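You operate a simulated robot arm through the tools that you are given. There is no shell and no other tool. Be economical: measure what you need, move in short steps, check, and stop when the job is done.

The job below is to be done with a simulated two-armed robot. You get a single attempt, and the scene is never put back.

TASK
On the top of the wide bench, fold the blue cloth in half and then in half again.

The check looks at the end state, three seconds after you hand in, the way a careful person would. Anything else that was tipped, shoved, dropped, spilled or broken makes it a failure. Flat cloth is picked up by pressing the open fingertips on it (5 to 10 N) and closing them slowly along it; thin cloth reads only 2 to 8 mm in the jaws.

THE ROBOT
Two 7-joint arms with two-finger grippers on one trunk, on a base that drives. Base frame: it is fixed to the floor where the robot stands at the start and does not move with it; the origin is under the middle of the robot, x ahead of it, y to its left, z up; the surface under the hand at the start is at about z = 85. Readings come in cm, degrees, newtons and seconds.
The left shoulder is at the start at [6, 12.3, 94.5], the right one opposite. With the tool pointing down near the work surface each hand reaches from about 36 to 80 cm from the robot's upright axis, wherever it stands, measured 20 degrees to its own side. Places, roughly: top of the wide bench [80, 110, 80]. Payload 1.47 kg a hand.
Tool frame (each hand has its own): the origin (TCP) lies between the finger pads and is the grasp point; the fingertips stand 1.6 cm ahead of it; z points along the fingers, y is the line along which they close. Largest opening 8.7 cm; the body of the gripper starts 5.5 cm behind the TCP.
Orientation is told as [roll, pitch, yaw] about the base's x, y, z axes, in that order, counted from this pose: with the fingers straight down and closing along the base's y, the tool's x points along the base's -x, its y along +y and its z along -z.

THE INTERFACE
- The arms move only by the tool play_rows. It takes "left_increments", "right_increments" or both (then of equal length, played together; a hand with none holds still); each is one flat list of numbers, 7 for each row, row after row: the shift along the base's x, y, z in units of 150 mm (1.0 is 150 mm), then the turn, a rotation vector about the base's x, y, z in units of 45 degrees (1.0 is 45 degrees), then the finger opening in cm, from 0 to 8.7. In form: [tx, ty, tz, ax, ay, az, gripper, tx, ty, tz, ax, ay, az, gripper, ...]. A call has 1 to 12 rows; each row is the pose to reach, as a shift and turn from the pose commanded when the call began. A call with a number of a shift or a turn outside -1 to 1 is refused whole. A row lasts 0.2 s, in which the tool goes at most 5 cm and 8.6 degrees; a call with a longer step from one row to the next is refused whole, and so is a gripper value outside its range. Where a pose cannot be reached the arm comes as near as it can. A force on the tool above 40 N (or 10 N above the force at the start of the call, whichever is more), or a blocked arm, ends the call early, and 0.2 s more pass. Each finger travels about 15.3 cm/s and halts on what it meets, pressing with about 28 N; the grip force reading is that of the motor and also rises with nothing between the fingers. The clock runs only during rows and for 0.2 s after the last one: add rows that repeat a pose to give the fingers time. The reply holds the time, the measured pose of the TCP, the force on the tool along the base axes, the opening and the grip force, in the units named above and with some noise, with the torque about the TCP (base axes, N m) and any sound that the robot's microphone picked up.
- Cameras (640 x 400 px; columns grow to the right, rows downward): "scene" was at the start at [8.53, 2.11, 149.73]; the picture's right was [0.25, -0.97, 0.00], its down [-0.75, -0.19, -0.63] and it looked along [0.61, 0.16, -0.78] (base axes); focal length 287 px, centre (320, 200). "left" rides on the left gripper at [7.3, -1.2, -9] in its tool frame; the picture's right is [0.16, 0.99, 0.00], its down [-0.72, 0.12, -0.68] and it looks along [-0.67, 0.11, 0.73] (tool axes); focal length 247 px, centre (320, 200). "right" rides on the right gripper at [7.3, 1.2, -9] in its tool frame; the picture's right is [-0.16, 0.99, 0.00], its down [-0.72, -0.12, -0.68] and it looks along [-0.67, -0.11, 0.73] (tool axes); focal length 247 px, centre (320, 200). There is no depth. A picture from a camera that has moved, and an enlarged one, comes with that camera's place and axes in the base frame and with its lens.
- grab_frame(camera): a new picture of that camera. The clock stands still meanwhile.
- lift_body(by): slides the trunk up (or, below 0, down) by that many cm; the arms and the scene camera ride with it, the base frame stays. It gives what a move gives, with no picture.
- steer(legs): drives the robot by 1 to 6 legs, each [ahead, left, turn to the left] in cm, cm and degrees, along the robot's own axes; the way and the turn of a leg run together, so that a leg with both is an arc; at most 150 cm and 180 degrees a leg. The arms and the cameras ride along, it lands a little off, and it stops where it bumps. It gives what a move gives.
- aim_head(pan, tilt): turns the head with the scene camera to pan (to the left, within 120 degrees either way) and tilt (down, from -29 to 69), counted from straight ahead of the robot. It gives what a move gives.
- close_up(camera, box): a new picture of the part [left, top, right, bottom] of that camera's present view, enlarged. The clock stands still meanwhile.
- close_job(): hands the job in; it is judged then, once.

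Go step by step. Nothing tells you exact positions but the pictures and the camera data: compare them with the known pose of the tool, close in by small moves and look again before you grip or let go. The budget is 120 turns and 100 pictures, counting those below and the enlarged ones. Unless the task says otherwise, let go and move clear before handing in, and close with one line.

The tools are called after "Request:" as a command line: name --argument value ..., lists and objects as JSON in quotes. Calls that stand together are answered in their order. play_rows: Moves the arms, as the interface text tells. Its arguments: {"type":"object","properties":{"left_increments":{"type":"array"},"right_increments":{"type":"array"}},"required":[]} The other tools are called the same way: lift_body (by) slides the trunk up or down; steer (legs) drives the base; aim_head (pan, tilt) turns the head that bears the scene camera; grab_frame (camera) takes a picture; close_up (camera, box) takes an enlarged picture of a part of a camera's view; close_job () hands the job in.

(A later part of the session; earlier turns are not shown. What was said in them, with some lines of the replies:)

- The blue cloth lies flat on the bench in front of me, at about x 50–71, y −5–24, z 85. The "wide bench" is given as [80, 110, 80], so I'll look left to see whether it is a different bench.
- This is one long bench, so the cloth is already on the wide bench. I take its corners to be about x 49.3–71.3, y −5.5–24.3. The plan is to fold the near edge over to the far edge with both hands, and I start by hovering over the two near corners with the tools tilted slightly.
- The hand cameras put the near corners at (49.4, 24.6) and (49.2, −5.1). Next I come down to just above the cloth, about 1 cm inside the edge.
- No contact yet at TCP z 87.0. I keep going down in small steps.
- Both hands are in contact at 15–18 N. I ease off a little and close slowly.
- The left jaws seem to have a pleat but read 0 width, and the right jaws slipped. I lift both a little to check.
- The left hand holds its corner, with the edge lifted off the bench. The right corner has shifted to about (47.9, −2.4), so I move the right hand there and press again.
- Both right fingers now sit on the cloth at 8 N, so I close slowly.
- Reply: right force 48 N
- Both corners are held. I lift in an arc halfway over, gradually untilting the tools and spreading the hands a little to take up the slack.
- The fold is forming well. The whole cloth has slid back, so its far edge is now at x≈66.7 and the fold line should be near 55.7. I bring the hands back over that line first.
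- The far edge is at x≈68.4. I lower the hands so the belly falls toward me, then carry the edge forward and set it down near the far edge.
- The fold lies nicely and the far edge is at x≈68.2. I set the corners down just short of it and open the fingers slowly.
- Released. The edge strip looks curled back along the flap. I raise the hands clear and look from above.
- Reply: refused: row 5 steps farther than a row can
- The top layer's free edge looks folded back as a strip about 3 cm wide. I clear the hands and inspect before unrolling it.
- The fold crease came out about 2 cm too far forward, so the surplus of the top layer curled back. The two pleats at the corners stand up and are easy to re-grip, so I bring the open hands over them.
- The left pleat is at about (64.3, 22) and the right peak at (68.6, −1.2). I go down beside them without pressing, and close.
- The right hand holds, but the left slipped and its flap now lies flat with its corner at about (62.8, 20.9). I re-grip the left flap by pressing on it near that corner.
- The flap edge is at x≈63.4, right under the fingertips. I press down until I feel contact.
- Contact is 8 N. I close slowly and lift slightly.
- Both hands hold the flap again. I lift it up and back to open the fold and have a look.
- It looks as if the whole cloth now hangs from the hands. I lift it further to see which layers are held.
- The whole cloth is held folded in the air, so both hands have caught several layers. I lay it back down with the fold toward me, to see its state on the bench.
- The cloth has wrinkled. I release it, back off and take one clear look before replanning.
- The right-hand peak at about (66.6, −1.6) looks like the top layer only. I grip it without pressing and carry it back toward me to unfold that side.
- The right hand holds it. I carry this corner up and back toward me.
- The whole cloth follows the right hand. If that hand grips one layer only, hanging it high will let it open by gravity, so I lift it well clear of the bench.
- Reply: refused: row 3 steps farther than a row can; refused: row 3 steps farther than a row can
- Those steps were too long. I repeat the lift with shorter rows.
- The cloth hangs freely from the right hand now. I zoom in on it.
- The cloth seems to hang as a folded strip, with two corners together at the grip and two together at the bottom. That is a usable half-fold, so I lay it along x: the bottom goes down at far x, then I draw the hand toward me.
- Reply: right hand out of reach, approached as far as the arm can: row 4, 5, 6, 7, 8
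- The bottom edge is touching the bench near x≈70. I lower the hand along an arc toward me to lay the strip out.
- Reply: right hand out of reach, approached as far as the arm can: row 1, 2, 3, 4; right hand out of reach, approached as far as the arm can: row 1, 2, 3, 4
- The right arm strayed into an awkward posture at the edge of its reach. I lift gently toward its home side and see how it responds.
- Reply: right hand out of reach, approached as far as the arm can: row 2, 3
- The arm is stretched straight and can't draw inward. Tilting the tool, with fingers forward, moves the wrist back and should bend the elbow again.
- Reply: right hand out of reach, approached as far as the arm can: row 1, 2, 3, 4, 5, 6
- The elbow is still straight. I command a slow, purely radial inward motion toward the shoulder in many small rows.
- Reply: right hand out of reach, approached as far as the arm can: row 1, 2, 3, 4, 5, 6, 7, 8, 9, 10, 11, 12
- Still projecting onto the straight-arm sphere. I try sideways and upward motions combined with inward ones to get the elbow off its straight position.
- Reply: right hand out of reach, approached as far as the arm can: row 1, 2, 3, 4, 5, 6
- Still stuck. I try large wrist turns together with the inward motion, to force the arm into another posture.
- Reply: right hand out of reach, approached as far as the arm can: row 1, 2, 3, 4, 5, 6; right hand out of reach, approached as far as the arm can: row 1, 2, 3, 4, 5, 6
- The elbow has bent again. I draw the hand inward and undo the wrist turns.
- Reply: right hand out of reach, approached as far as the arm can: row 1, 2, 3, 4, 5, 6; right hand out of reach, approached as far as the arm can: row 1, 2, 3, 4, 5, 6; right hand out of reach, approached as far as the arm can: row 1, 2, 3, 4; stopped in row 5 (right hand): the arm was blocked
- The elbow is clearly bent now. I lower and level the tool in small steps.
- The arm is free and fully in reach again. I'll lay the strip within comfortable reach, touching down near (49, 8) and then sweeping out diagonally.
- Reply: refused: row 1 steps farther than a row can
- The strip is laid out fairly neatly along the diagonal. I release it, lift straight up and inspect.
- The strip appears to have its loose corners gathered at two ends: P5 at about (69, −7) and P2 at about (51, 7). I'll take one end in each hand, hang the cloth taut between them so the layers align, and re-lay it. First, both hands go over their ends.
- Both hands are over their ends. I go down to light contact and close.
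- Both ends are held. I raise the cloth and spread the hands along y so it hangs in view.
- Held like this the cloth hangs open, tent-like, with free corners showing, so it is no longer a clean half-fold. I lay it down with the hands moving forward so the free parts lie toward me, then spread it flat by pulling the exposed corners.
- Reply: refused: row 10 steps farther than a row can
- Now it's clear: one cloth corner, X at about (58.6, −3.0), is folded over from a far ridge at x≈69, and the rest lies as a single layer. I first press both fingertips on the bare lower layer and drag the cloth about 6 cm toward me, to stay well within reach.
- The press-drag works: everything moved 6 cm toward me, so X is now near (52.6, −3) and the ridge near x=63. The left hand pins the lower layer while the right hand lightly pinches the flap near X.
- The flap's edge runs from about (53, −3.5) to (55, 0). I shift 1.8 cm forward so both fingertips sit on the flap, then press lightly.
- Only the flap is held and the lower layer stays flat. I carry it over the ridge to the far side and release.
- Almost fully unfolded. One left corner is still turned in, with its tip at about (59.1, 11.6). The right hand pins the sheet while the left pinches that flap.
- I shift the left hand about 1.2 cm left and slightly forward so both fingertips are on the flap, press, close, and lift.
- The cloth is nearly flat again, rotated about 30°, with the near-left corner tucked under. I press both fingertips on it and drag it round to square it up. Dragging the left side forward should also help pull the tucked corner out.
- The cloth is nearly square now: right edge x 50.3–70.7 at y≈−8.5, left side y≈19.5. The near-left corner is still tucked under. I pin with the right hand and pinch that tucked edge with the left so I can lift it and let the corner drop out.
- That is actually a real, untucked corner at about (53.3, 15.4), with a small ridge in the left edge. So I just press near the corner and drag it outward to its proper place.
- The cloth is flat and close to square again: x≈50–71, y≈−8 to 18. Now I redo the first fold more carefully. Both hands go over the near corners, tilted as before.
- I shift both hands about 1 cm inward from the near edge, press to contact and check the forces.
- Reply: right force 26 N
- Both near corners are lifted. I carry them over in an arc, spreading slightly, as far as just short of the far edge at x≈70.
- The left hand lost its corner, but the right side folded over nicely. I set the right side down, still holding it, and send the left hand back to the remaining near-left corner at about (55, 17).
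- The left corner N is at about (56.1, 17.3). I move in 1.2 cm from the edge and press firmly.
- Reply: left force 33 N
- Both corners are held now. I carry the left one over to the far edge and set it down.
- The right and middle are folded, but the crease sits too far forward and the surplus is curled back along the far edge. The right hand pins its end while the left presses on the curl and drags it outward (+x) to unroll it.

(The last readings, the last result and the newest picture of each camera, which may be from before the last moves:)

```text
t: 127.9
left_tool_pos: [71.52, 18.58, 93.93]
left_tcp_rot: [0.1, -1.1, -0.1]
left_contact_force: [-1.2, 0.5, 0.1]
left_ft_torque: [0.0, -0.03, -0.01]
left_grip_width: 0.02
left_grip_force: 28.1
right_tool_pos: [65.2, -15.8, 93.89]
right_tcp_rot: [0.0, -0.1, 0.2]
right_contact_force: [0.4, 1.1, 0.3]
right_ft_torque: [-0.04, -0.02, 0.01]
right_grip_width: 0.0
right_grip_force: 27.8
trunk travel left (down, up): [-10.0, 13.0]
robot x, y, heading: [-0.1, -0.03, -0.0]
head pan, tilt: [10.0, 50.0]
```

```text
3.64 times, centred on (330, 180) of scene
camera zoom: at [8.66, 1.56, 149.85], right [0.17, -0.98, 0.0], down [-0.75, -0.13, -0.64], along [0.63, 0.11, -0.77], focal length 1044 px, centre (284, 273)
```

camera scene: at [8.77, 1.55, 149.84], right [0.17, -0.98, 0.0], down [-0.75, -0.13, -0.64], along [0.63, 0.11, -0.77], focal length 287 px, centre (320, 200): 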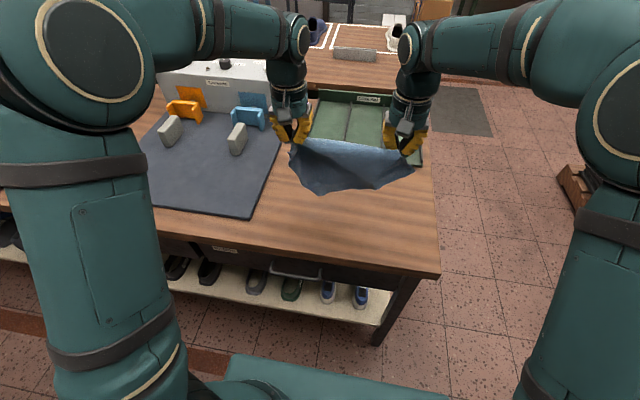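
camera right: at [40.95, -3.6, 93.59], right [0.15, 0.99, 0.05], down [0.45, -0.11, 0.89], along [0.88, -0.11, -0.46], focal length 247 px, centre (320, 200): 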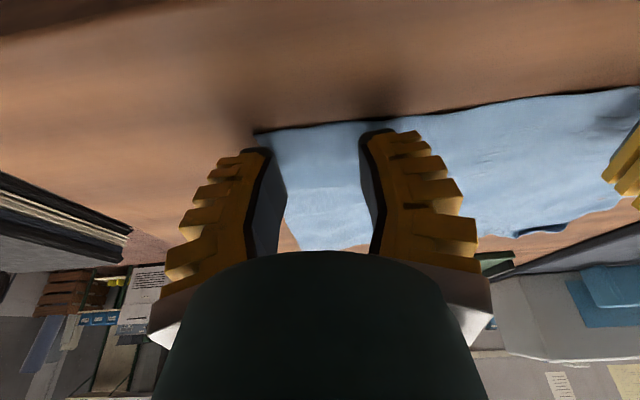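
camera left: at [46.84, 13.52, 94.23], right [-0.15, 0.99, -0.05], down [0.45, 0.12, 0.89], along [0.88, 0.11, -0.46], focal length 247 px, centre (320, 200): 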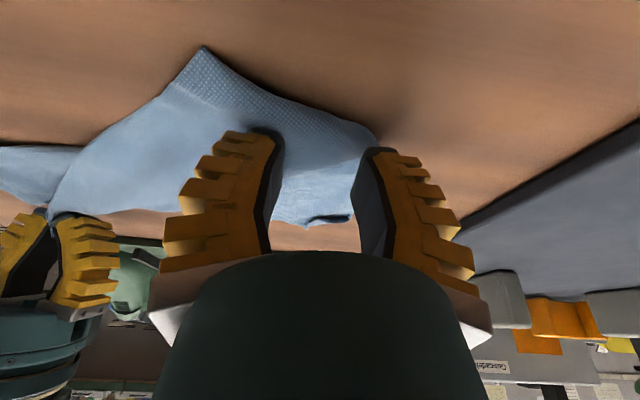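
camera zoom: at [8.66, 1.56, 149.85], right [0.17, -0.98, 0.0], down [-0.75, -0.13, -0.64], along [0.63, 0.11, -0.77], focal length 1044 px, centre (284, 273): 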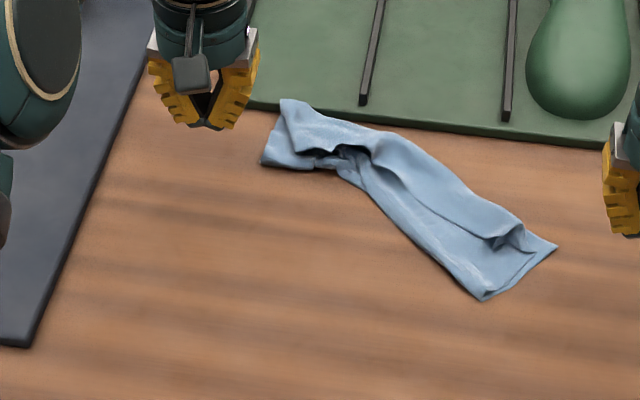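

That dragged the whole strip forward instead. I have few pictures left, so I'll make the second fold now: grip the strip's left end, through all layers, and carry it onto the right end. The right hand moves clear first.

Request:
play_rows --left_increments '[0.1, -0.1, 0, 0, 0, 0, 2, 0.2, -0.25, -0.15, 0, 0, 0, 4.2, 0.23, -0.35, -0.35, 0, 0, 0, 4.2, 0.23, -0.35, -0.46, 0, 0, 0, 4.2, 0.23, -0.35, -0.485, 0, 0, 0, 4.2]' --right_increments '[-0.15, -0.2, 0.1, 0, 0, 0, 0, -0.35, -0.4, 0.2, 0, 0, 0, 0, -0.55, -0.6, 0.3, 0, 0, 0, 0, -0.75, -0.75, 0.4, 0, 0, 0, 0, -0.9, -0.85, 0.5, 0, 0, 0, 0]'

Request:
grab_frame --camera "left"

```text
t: 129.1
left_tool_pos: [74.78, 13.17, 86.66]
left_tcp_rot: [0.1, -1.2, 0.1]
left_contact_force: [-0.4, -0.1, 5.8]
left_ft_torque: [-0.18, -0.03, 0.01]
left_grip_width: 4.83
left_grip_force: 4.0
right_tool_pos: [51.83, -28.49, 101.39]
right_tcp_rot: [0.0, -0.3, 0.3]
right_contact_force: [0.5, 0.0, 0.4]
right_ft_torque: [0.02, 0.0, 0.0]
right_grip_width: 0.0
right_grip_force: 27.8
trunk travel left (down, up): [-10.0, 13.0]
robot x, y, heading: [-0.12, -0.02, 0.3]
head pan, tilt: [10.0, 50.0]
```

```text
4 pictures are left
camera left: at [67.39, 11.92, 95.48], right [-0.16, 0.99, 0.0], down [0.71, 0.12, 0.69], along [0.69, 0.11, -0.72], focal length 247 px, centre (320, 200)
```

left: 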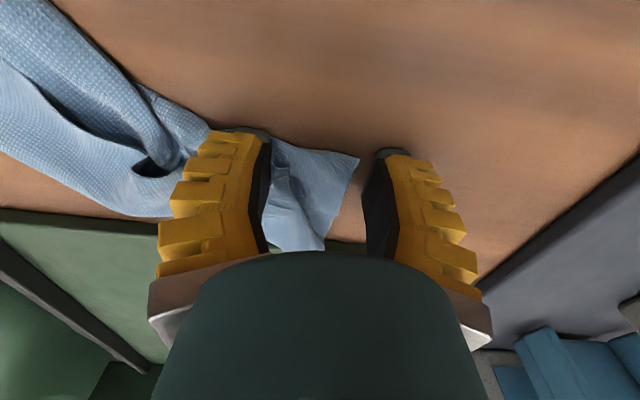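

The left end sits between the fingers. I close, lift, and swing that end back so the strip straightens along y.

Request:
play_rows --left_increments '[0, 0, -0.005, 0, 0, 0, 3.4, 0, 0, -0.005, 0, 0, 0, 2.6, 0, 0, -0.005, 0, 0, 0, 1.8, 0, 0, -0.005, 0, 0, 0, 1.0, 0, 0, -0.005, 0, 0, 0, 0.2, 0, 0, -0.005, 0, 0, 0, 0, 0, 0, 0.15, 0, 0, 0, 0, -0.05, 0.03, 0.35, 0, 0, 0, 0, -0.3, 0.1, 0.38, 0, 0, 0, 0, -0.55, 0.2, 0.35, 0, 0, 0, 0, -0.7, 0.32, 0.25, 0, 0, 0, 0, -0.7, 0.36, 0.12, 0, 0, 0, 0]'

Request:
close_up --camera "scene" --box '[250, 125, 410, 235]'

```text
t: 131.7
left_tool_pos: [64.43, 18.57, 88.33]
left_tcp_rot: [0.0, -1.0, 0.1]
left_contact_force: [0.2, -0.4, -0.3]
left_ft_torque: [0.0, 0.0, -0.02]
left_grip_width: 0.02
left_grip_force: 28.6
right_tool_pos: [51.93, -28.51, 101.2]
right_tcp_rot: [-0.1, -0.1, 0.3]
right_contact_force: [-0.1, -0.2, 0.1]
right_ft_torque: [-0.03, -0.02, 0.0]
right_grip_width: 0.0
right_grip_force: 27.7
trunk travel left (down, up): [-10.0, 13.0]
robot x, y, heading: [-0.13, 0.01, 0.1]
head pan, tilt: [10.0, 50.0]
```

```text
3.64 times, centred on (330, 180) of scene
camera zoom: at [8.78, 1.54, 149.84], right [0.17, -0.98, 0.0], down [-0.75, -0.13, -0.64], along [0.63, 0.11, -0.77], focal length 1044 px, centre (284, 273)
```

zoom: 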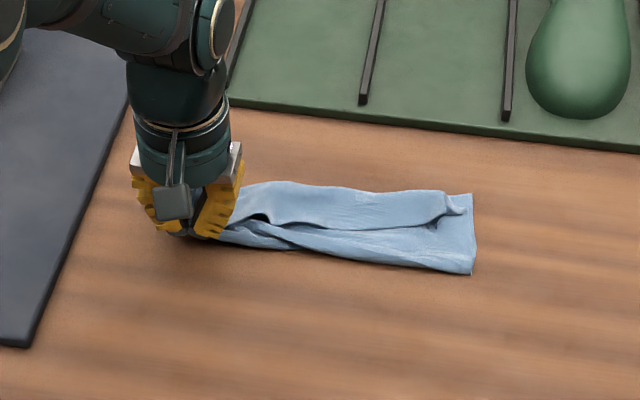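

Very good: the strip now lies straight along y, at x≈64–72, y≈−4 to 19. I keep the grip and carry the left end over onto the right end.

Request:
play_rows --left_increments '[0.02, -0.067, 0.233, 0.05, 0, 0, 0, 0.053, -0.267, 0.433, 0.12, 0, 0, 0, 0.087, -0.52, 0.56, 0.2, 0, 0, 0, 0.12, -0.8, 0.56, 0.28, 0, 0, 0, 0.153, -1.0, 0.43, 0.36, 0, 0, 0]'

Request:
play_rows --left_increments '[0.02, -0.2, -0.2, 0.05, 0, 0, 0, 0.05, -0.38, -0.36, 0.08, 0, 0, 0, 0.06, -0.44, -0.46, 0.08, 0, 0, 0, 0.06, -0.44, -0.48, 0.08, 0, 0, 0]'

Request:
close_up --camera "scene" --box '[250, 125, 410, 235]'

```text
t: 132.9
left_tool_pos: [66.61, 3.34, 94.79]
left_tcp_rot: [16.4, -0.8, -0.4]
left_contact_force: [0.7, 0.2, 0.0]
left_ft_torque: [-0.04, -0.01, -0.01]
left_grip_width: 0.01
left_grip_force: 27.6
right_tool_pos: [51.92, -28.45, 101.2]
right_tcp_rot: [0.1, -0.1, 0.2]
right_contact_force: [0.1, 0.1, -1.2]
right_ft_torque: [-0.01, 0.0, 0.02]
right_grip_width: 0.01
right_grip_force: 27.7
trunk travel left (down, up): [-10.0, 13.0]
robot x, y, heading: [0.13, 0.14, -0.1]
head pan, tilt: [10.0, 50.0]
```

```text
t: 133.9
left_tool_pos: [67.62, -3.21, 87.67]
left_tcp_rot: [19.8, -0.9, -0.4]
left_contact_force: [1.2, 0.1, -0.1]
left_ft_torque: [-0.02, 0.0, 0.0]
left_grip_width: 0.0
left_grip_force: 28.7
right_tool_pos: [51.94, -28.45, 101.36]
right_tcp_rot: [0.0, -0.1, 0.2]
right_contact_force: [-0.6, 0.1, -0.2]
right_ft_torque: [0.0, 0.02, 0.0]
right_grip_width: 0.01
right_grip_force: 28.3
trunk travel left (down, up): [-10.0, 13.0]
robot x, y, heading: [-0.04, -0.02, 0.0]
head pan, tilt: [10.0, 50.0]
```

```text
3.64 times, centred on (330, 180) of scene
camera zoom: at [8.71, 1.55, 149.85], right [0.17, -0.98, 0.0], down [-0.75, -0.13, -0.64], along [0.63, 0.11, -0.77], focal length 1044 px, centre (284, 273)
```

zoom: 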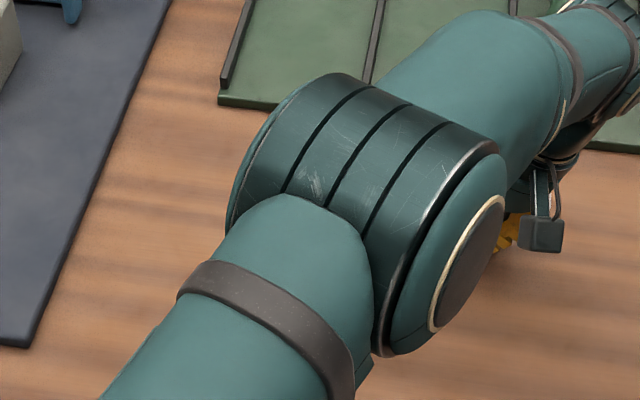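

The arm hides the cloth. I press lightly, open, lift straight up, retreat to the left and look.

Request:
play_rows --left_increments '[0, 0, -0.03, 0, 0, 0, 0, 0, 0, -0.03, 0, 0, 0, 1, 0, 0, -0.03, 0, 0, 0, 2, 0, 0, -0.03, 0, 0, 0, 3, 0, 0, 0.1, 0, 0, 0, 3, 0, 0, 0.35, -0.1, 0, 0, 3, -0.05, 0.1, 0.6, -0.25, 0, 0, 2, -0.15, 0.35, 0.75, -0.4, 0, 0, 1, -0.25, 0.6, 0.8, -0.44, 0, 0, 0, -0.35, 0.85, 0.8, -0.44, 0, 0, 0, -0.4, 1.0, 0.8, -0.44, 0, 0, 0]'

Request:
play_rows --left_increments '[-0.1, 0.25, 0, 0, 0, 0, 0, -0.2, 0.5, 0, 0, 0, 0, 0, -0.3, 0.75, 0, 0, 0, 0, 0]'

Request:
close_up --camera "scene" --box '[270, 130, 410, 220]'

```text
t: 136.3
left_tool_pos: [61.82, 11.68, 99.72]
left_tcp_rot: [0.0, -1.0, -0.2]
left_contact_force: [0.2, -1.2, 0.6]
left_ft_torque: [-0.01, -0.02, -0.03]
left_grip_width: 0.0
left_grip_force: 28.4
right_tool_pos: [51.8, -28.41, 101.29]
right_tcp_rot: [0.0, -0.1, 0.3]
right_contact_force: [0.3, -0.4, 0.0]
right_ft_torque: [0.02, 0.0, 0.0]
right_grip_width: 0.01
right_grip_force: 28.3
trunk travel left (down, up): [-10.0, 13.0]
robot x, y, heading: [-0.08, 0.21, -0.2]
head pan, tilt: [10.0, 50.0]
```

```text
t: 137.1
left_tool_pos: [57.12, 23.21, 99.87]
left_tcp_rot: [-0.1, -1.0, -0.2]
left_contact_force: [-0.1, -0.3, 0.0]
left_ft_torque: [-0.01, -0.03, 0.02]
left_grip_width: 0.0
left_grip_force: 27.7
right_tool_pos: [51.75, -28.21, 101.34]
right_tcp_rot: [-0.1, -0.3, 0.2]
right_contact_force: [-0.1, 0.4, 0.1]
right_ft_torque: [-0.02, -0.04, 0.0]
right_grip_width: 0.01
right_grip_force: 27.8
trunk travel left (down, up): [-10.0, 13.0]
robot x, y, heading: [0.05, 0.02, 0.3]
head pan, tilt: [10.0, 50.0]
```

```text
4.44 times, centred on (340, 175) of scene
camera zoom: at [8.66, 1.65, 149.85], right [0.17, -0.98, 0.0], down [-0.75, -0.13, -0.64], along [0.63, 0.11, -0.77], focal length 1275 px, centre (231, 311)
```

zoom: 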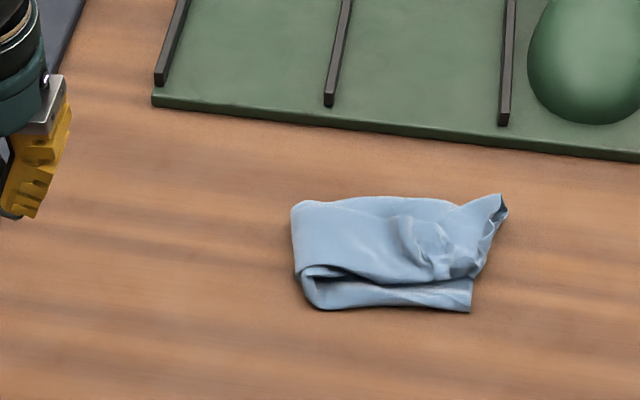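

The packet is compact, about 13 × 8 cm, with a rumple at its right end. I pat that down with the closed right fingertips, pressing straight down so nothing shifts.

Request:
play_rows --right_increments '[0.18, 0.19, 0, 0, 0, 0, 0, 0.36, 0.38, 0, 0, 0, 0, 0, 0.54, 0.57, 0, 0, 0, 0, 0, 0.72, 0.76, 0, 0, 0, 0, 0, 0.9, 0.93, 0, 0, 0, 0, 0]'

Request:
play_rows --right_increments '[0.08, 0.27, 0, 0, 0, 0, 0, 0.17, 0.54, -0.15, 0, 0, 0, 0, 0.25, 0.8, -0.3, 0, 0, 0, 0, 0.25, 0.8, -0.6, 0, 0, 0, 0, 0.25, 0.8, -0.87, 0, 0, 0, 0, 0.25, 0.8, -0.96, 0, 0, 0, 0, 0.25, 0.8, -0.75, 0, 0, 0, 0, 0.35, 0.62, -0.72, 0, 0, 0, 0, 0.35, 0.62, -0.9, 0, 0, 0, 0, 0.35, 0.62, -0.965, 0, 0, 0, 0, 0.35, 0.62, -0.75, 0, 0, 0, 0, 0.2, 0.7, -0.7, 0, 0, 0, 0]'

```text
t: 138.3
left_tool_pos: [57.22, 23.06, 99.76]
left_tcp_rot: [0.0, -1.1, 0.1]
left_contact_force: [-0.5, 0.2, -0.4]
left_ft_torque: [-0.01, -0.01, -0.02]
left_grip_width: 0.0
left_grip_force: 27.6
right_tool_pos: [65.6, -14.39, 101.23]
right_tcp_rot: [0.1, -0.2, 0.2]
right_contact_force: [-0.4, -0.3, 0.4]
right_ft_torque: [-0.05, 0.0, -0.01]
right_grip_width: 0.02
right_grip_force: 28.0
trunk travel left (down, up): [-10.0, 13.0]
robot x, y, heading: [0.41, -0.15, -0.3]
head pan, tilt: [10.0, 50.0]
```

```text
t: 140.9
left_tool_pos: [57.21, 22.96, 99.93]
left_tcp_rot: [0.0, -1.0, 0.1]
left_contact_force: [-0.1, 0.0, 0.2]
left_ft_torque: [-0.02, -0.01, 0.02]
left_grip_width: 0.0
left_grip_force: 27.7
right_tool_pos: [68.51, -4.12, 90.83]
right_tcp_rot: [0.1, -0.2, 0.1]
right_contact_force: [-0.5, -0.3, -0.1]
right_ft_torque: [-0.03, 0.0, 0.0]
right_grip_width: 0.02
right_grip_force: 28.0
trunk travel left (down, up): [-10.0, 13.0]
robot x, y, heading: [0.08, -0.11, -0.2]
head pan, tilt: [10.0, 50.0]
```

Request:
play_rows --right_increments '[0, 0.03, -0.2, 0, 0, 0, 0, 0, 0.03, -0.275, 0, 0, 0, 0, 0, 0.03, -0.05, 0, 0, 0, 0, 0.22, -0.06, -0.05, 0, 0, 0, 0, 0.22, -0.06, -0.275, 0, 0, 0, 0, 0.22, -0.06, -0.05, 0, 0, 0, 0, 0.05, 0.2, -0.05, 0, 0, 0, 0, -0.1, 0.45, -0.05, 0, 0, 0, 0, -0.1, 0.45, -0.265, 0, 0, 0, 0, -0.1, 0.45, -0.05, 0, 0, 0, 0]'

Request:
play_rows --right_increments '[0, 0, 0.25, 0, 0, 0, 0, -0.1, -0.25, 0.4, 0, 0, 0, 0, -0.2, -0.5, 0.5, 0, 0, 0, 0, -0.35, -0.75, 0.5, 0, 0, 0, 0, -0.5, -1.0, 0.5, 0, 0, 0, 0]'

Request:
close_up --camera "scene" --box '[270, 130, 410, 220]'

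```text
t: 143.1
left_tool_pos: [57.08, 22.9, 99.89]
left_tcp_rot: [0.0, -1.1, 0.0]
left_contact_force: [0.2, 0.2, 0.5]
left_ft_torque: [-0.01, 0.0, 0.0]
left_grip_width: 0.02
left_grip_force: 27.4
right_tool_pos: [66.8, 2.66, 90.16]
right_tcp_rot: [0.0, -0.2, 0.2]
right_contact_force: [0.9, -0.2, -0.1]
right_ft_torque: [0.02, 0.01, 0.05]
right_grip_width: 0.02
right_grip_force: 27.8
trunk travel left (down, up): [-10.0, 13.0]
robot x, y, heading: [0.21, 0.37, 0.3]
head pan, tilt: [10.0, 50.0]
```

```text
t: 144.3
left_tool_pos: [57.12, 22.92, 99.73]
left_tcp_rot: [0.0, -1.0, -0.1]
left_contact_force: [-0.6, 0.7, 0.5]
left_ft_torque: [0.01, -0.02, -0.04]
left_grip_width: 0.0
left_grip_force: 28.7
right_tool_pos: [59.29, -12.33, 97.73]
right_tcp_rot: [0.1, -0.3, 0.3]
right_contact_force: [-1.1, -0.8, 0.1]
right_ft_torque: [-0.02, -0.02, 0.01]
right_grip_width: 0.0
right_grip_force: 27.9
trunk travel left (down, up): [-10.0, 13.0]
robot x, y, heading: [-0.04, 0.26, 0.1]
head pan, tilt: [10.0, 50.0]
```

```text
4.44 times, centred on (340, 175) of scene
camera zoom: at [8.64, 1.45, 149.85], right [0.17, -0.98, 0.0], down [-0.75, -0.13, -0.64], along [0.63, 0.11, -0.77], focal length 1275 px, centre (231, 311)
```

zoom: 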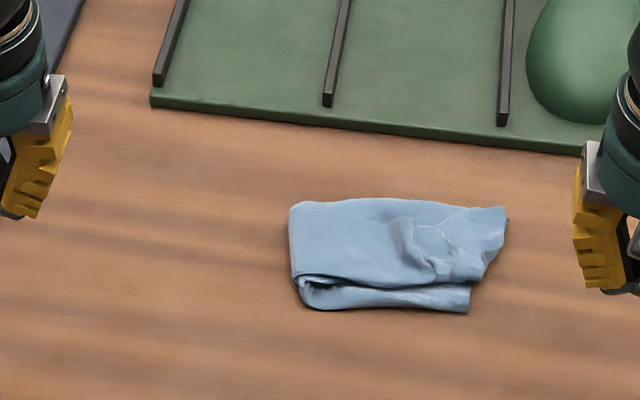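

The cloth is now a flat, compact packet on the bench. Both hands are empty and clear, and nothing else looks disturbed, so I hand in.

Request:
close_job

```text
The job is handed in.
```

I folded the blue cloth in half and then in half again on the wide bench, but the result is not neat. The first fold is uneven, with several centimetres of its edge turned back inside the packet. The packet is flat, about 13 × 8 cm where an even fold would be about 15 × 11 cm, and it is still rumpled at the right end. Both hands are clear, and I saw nothing else moved in the pictures I took.
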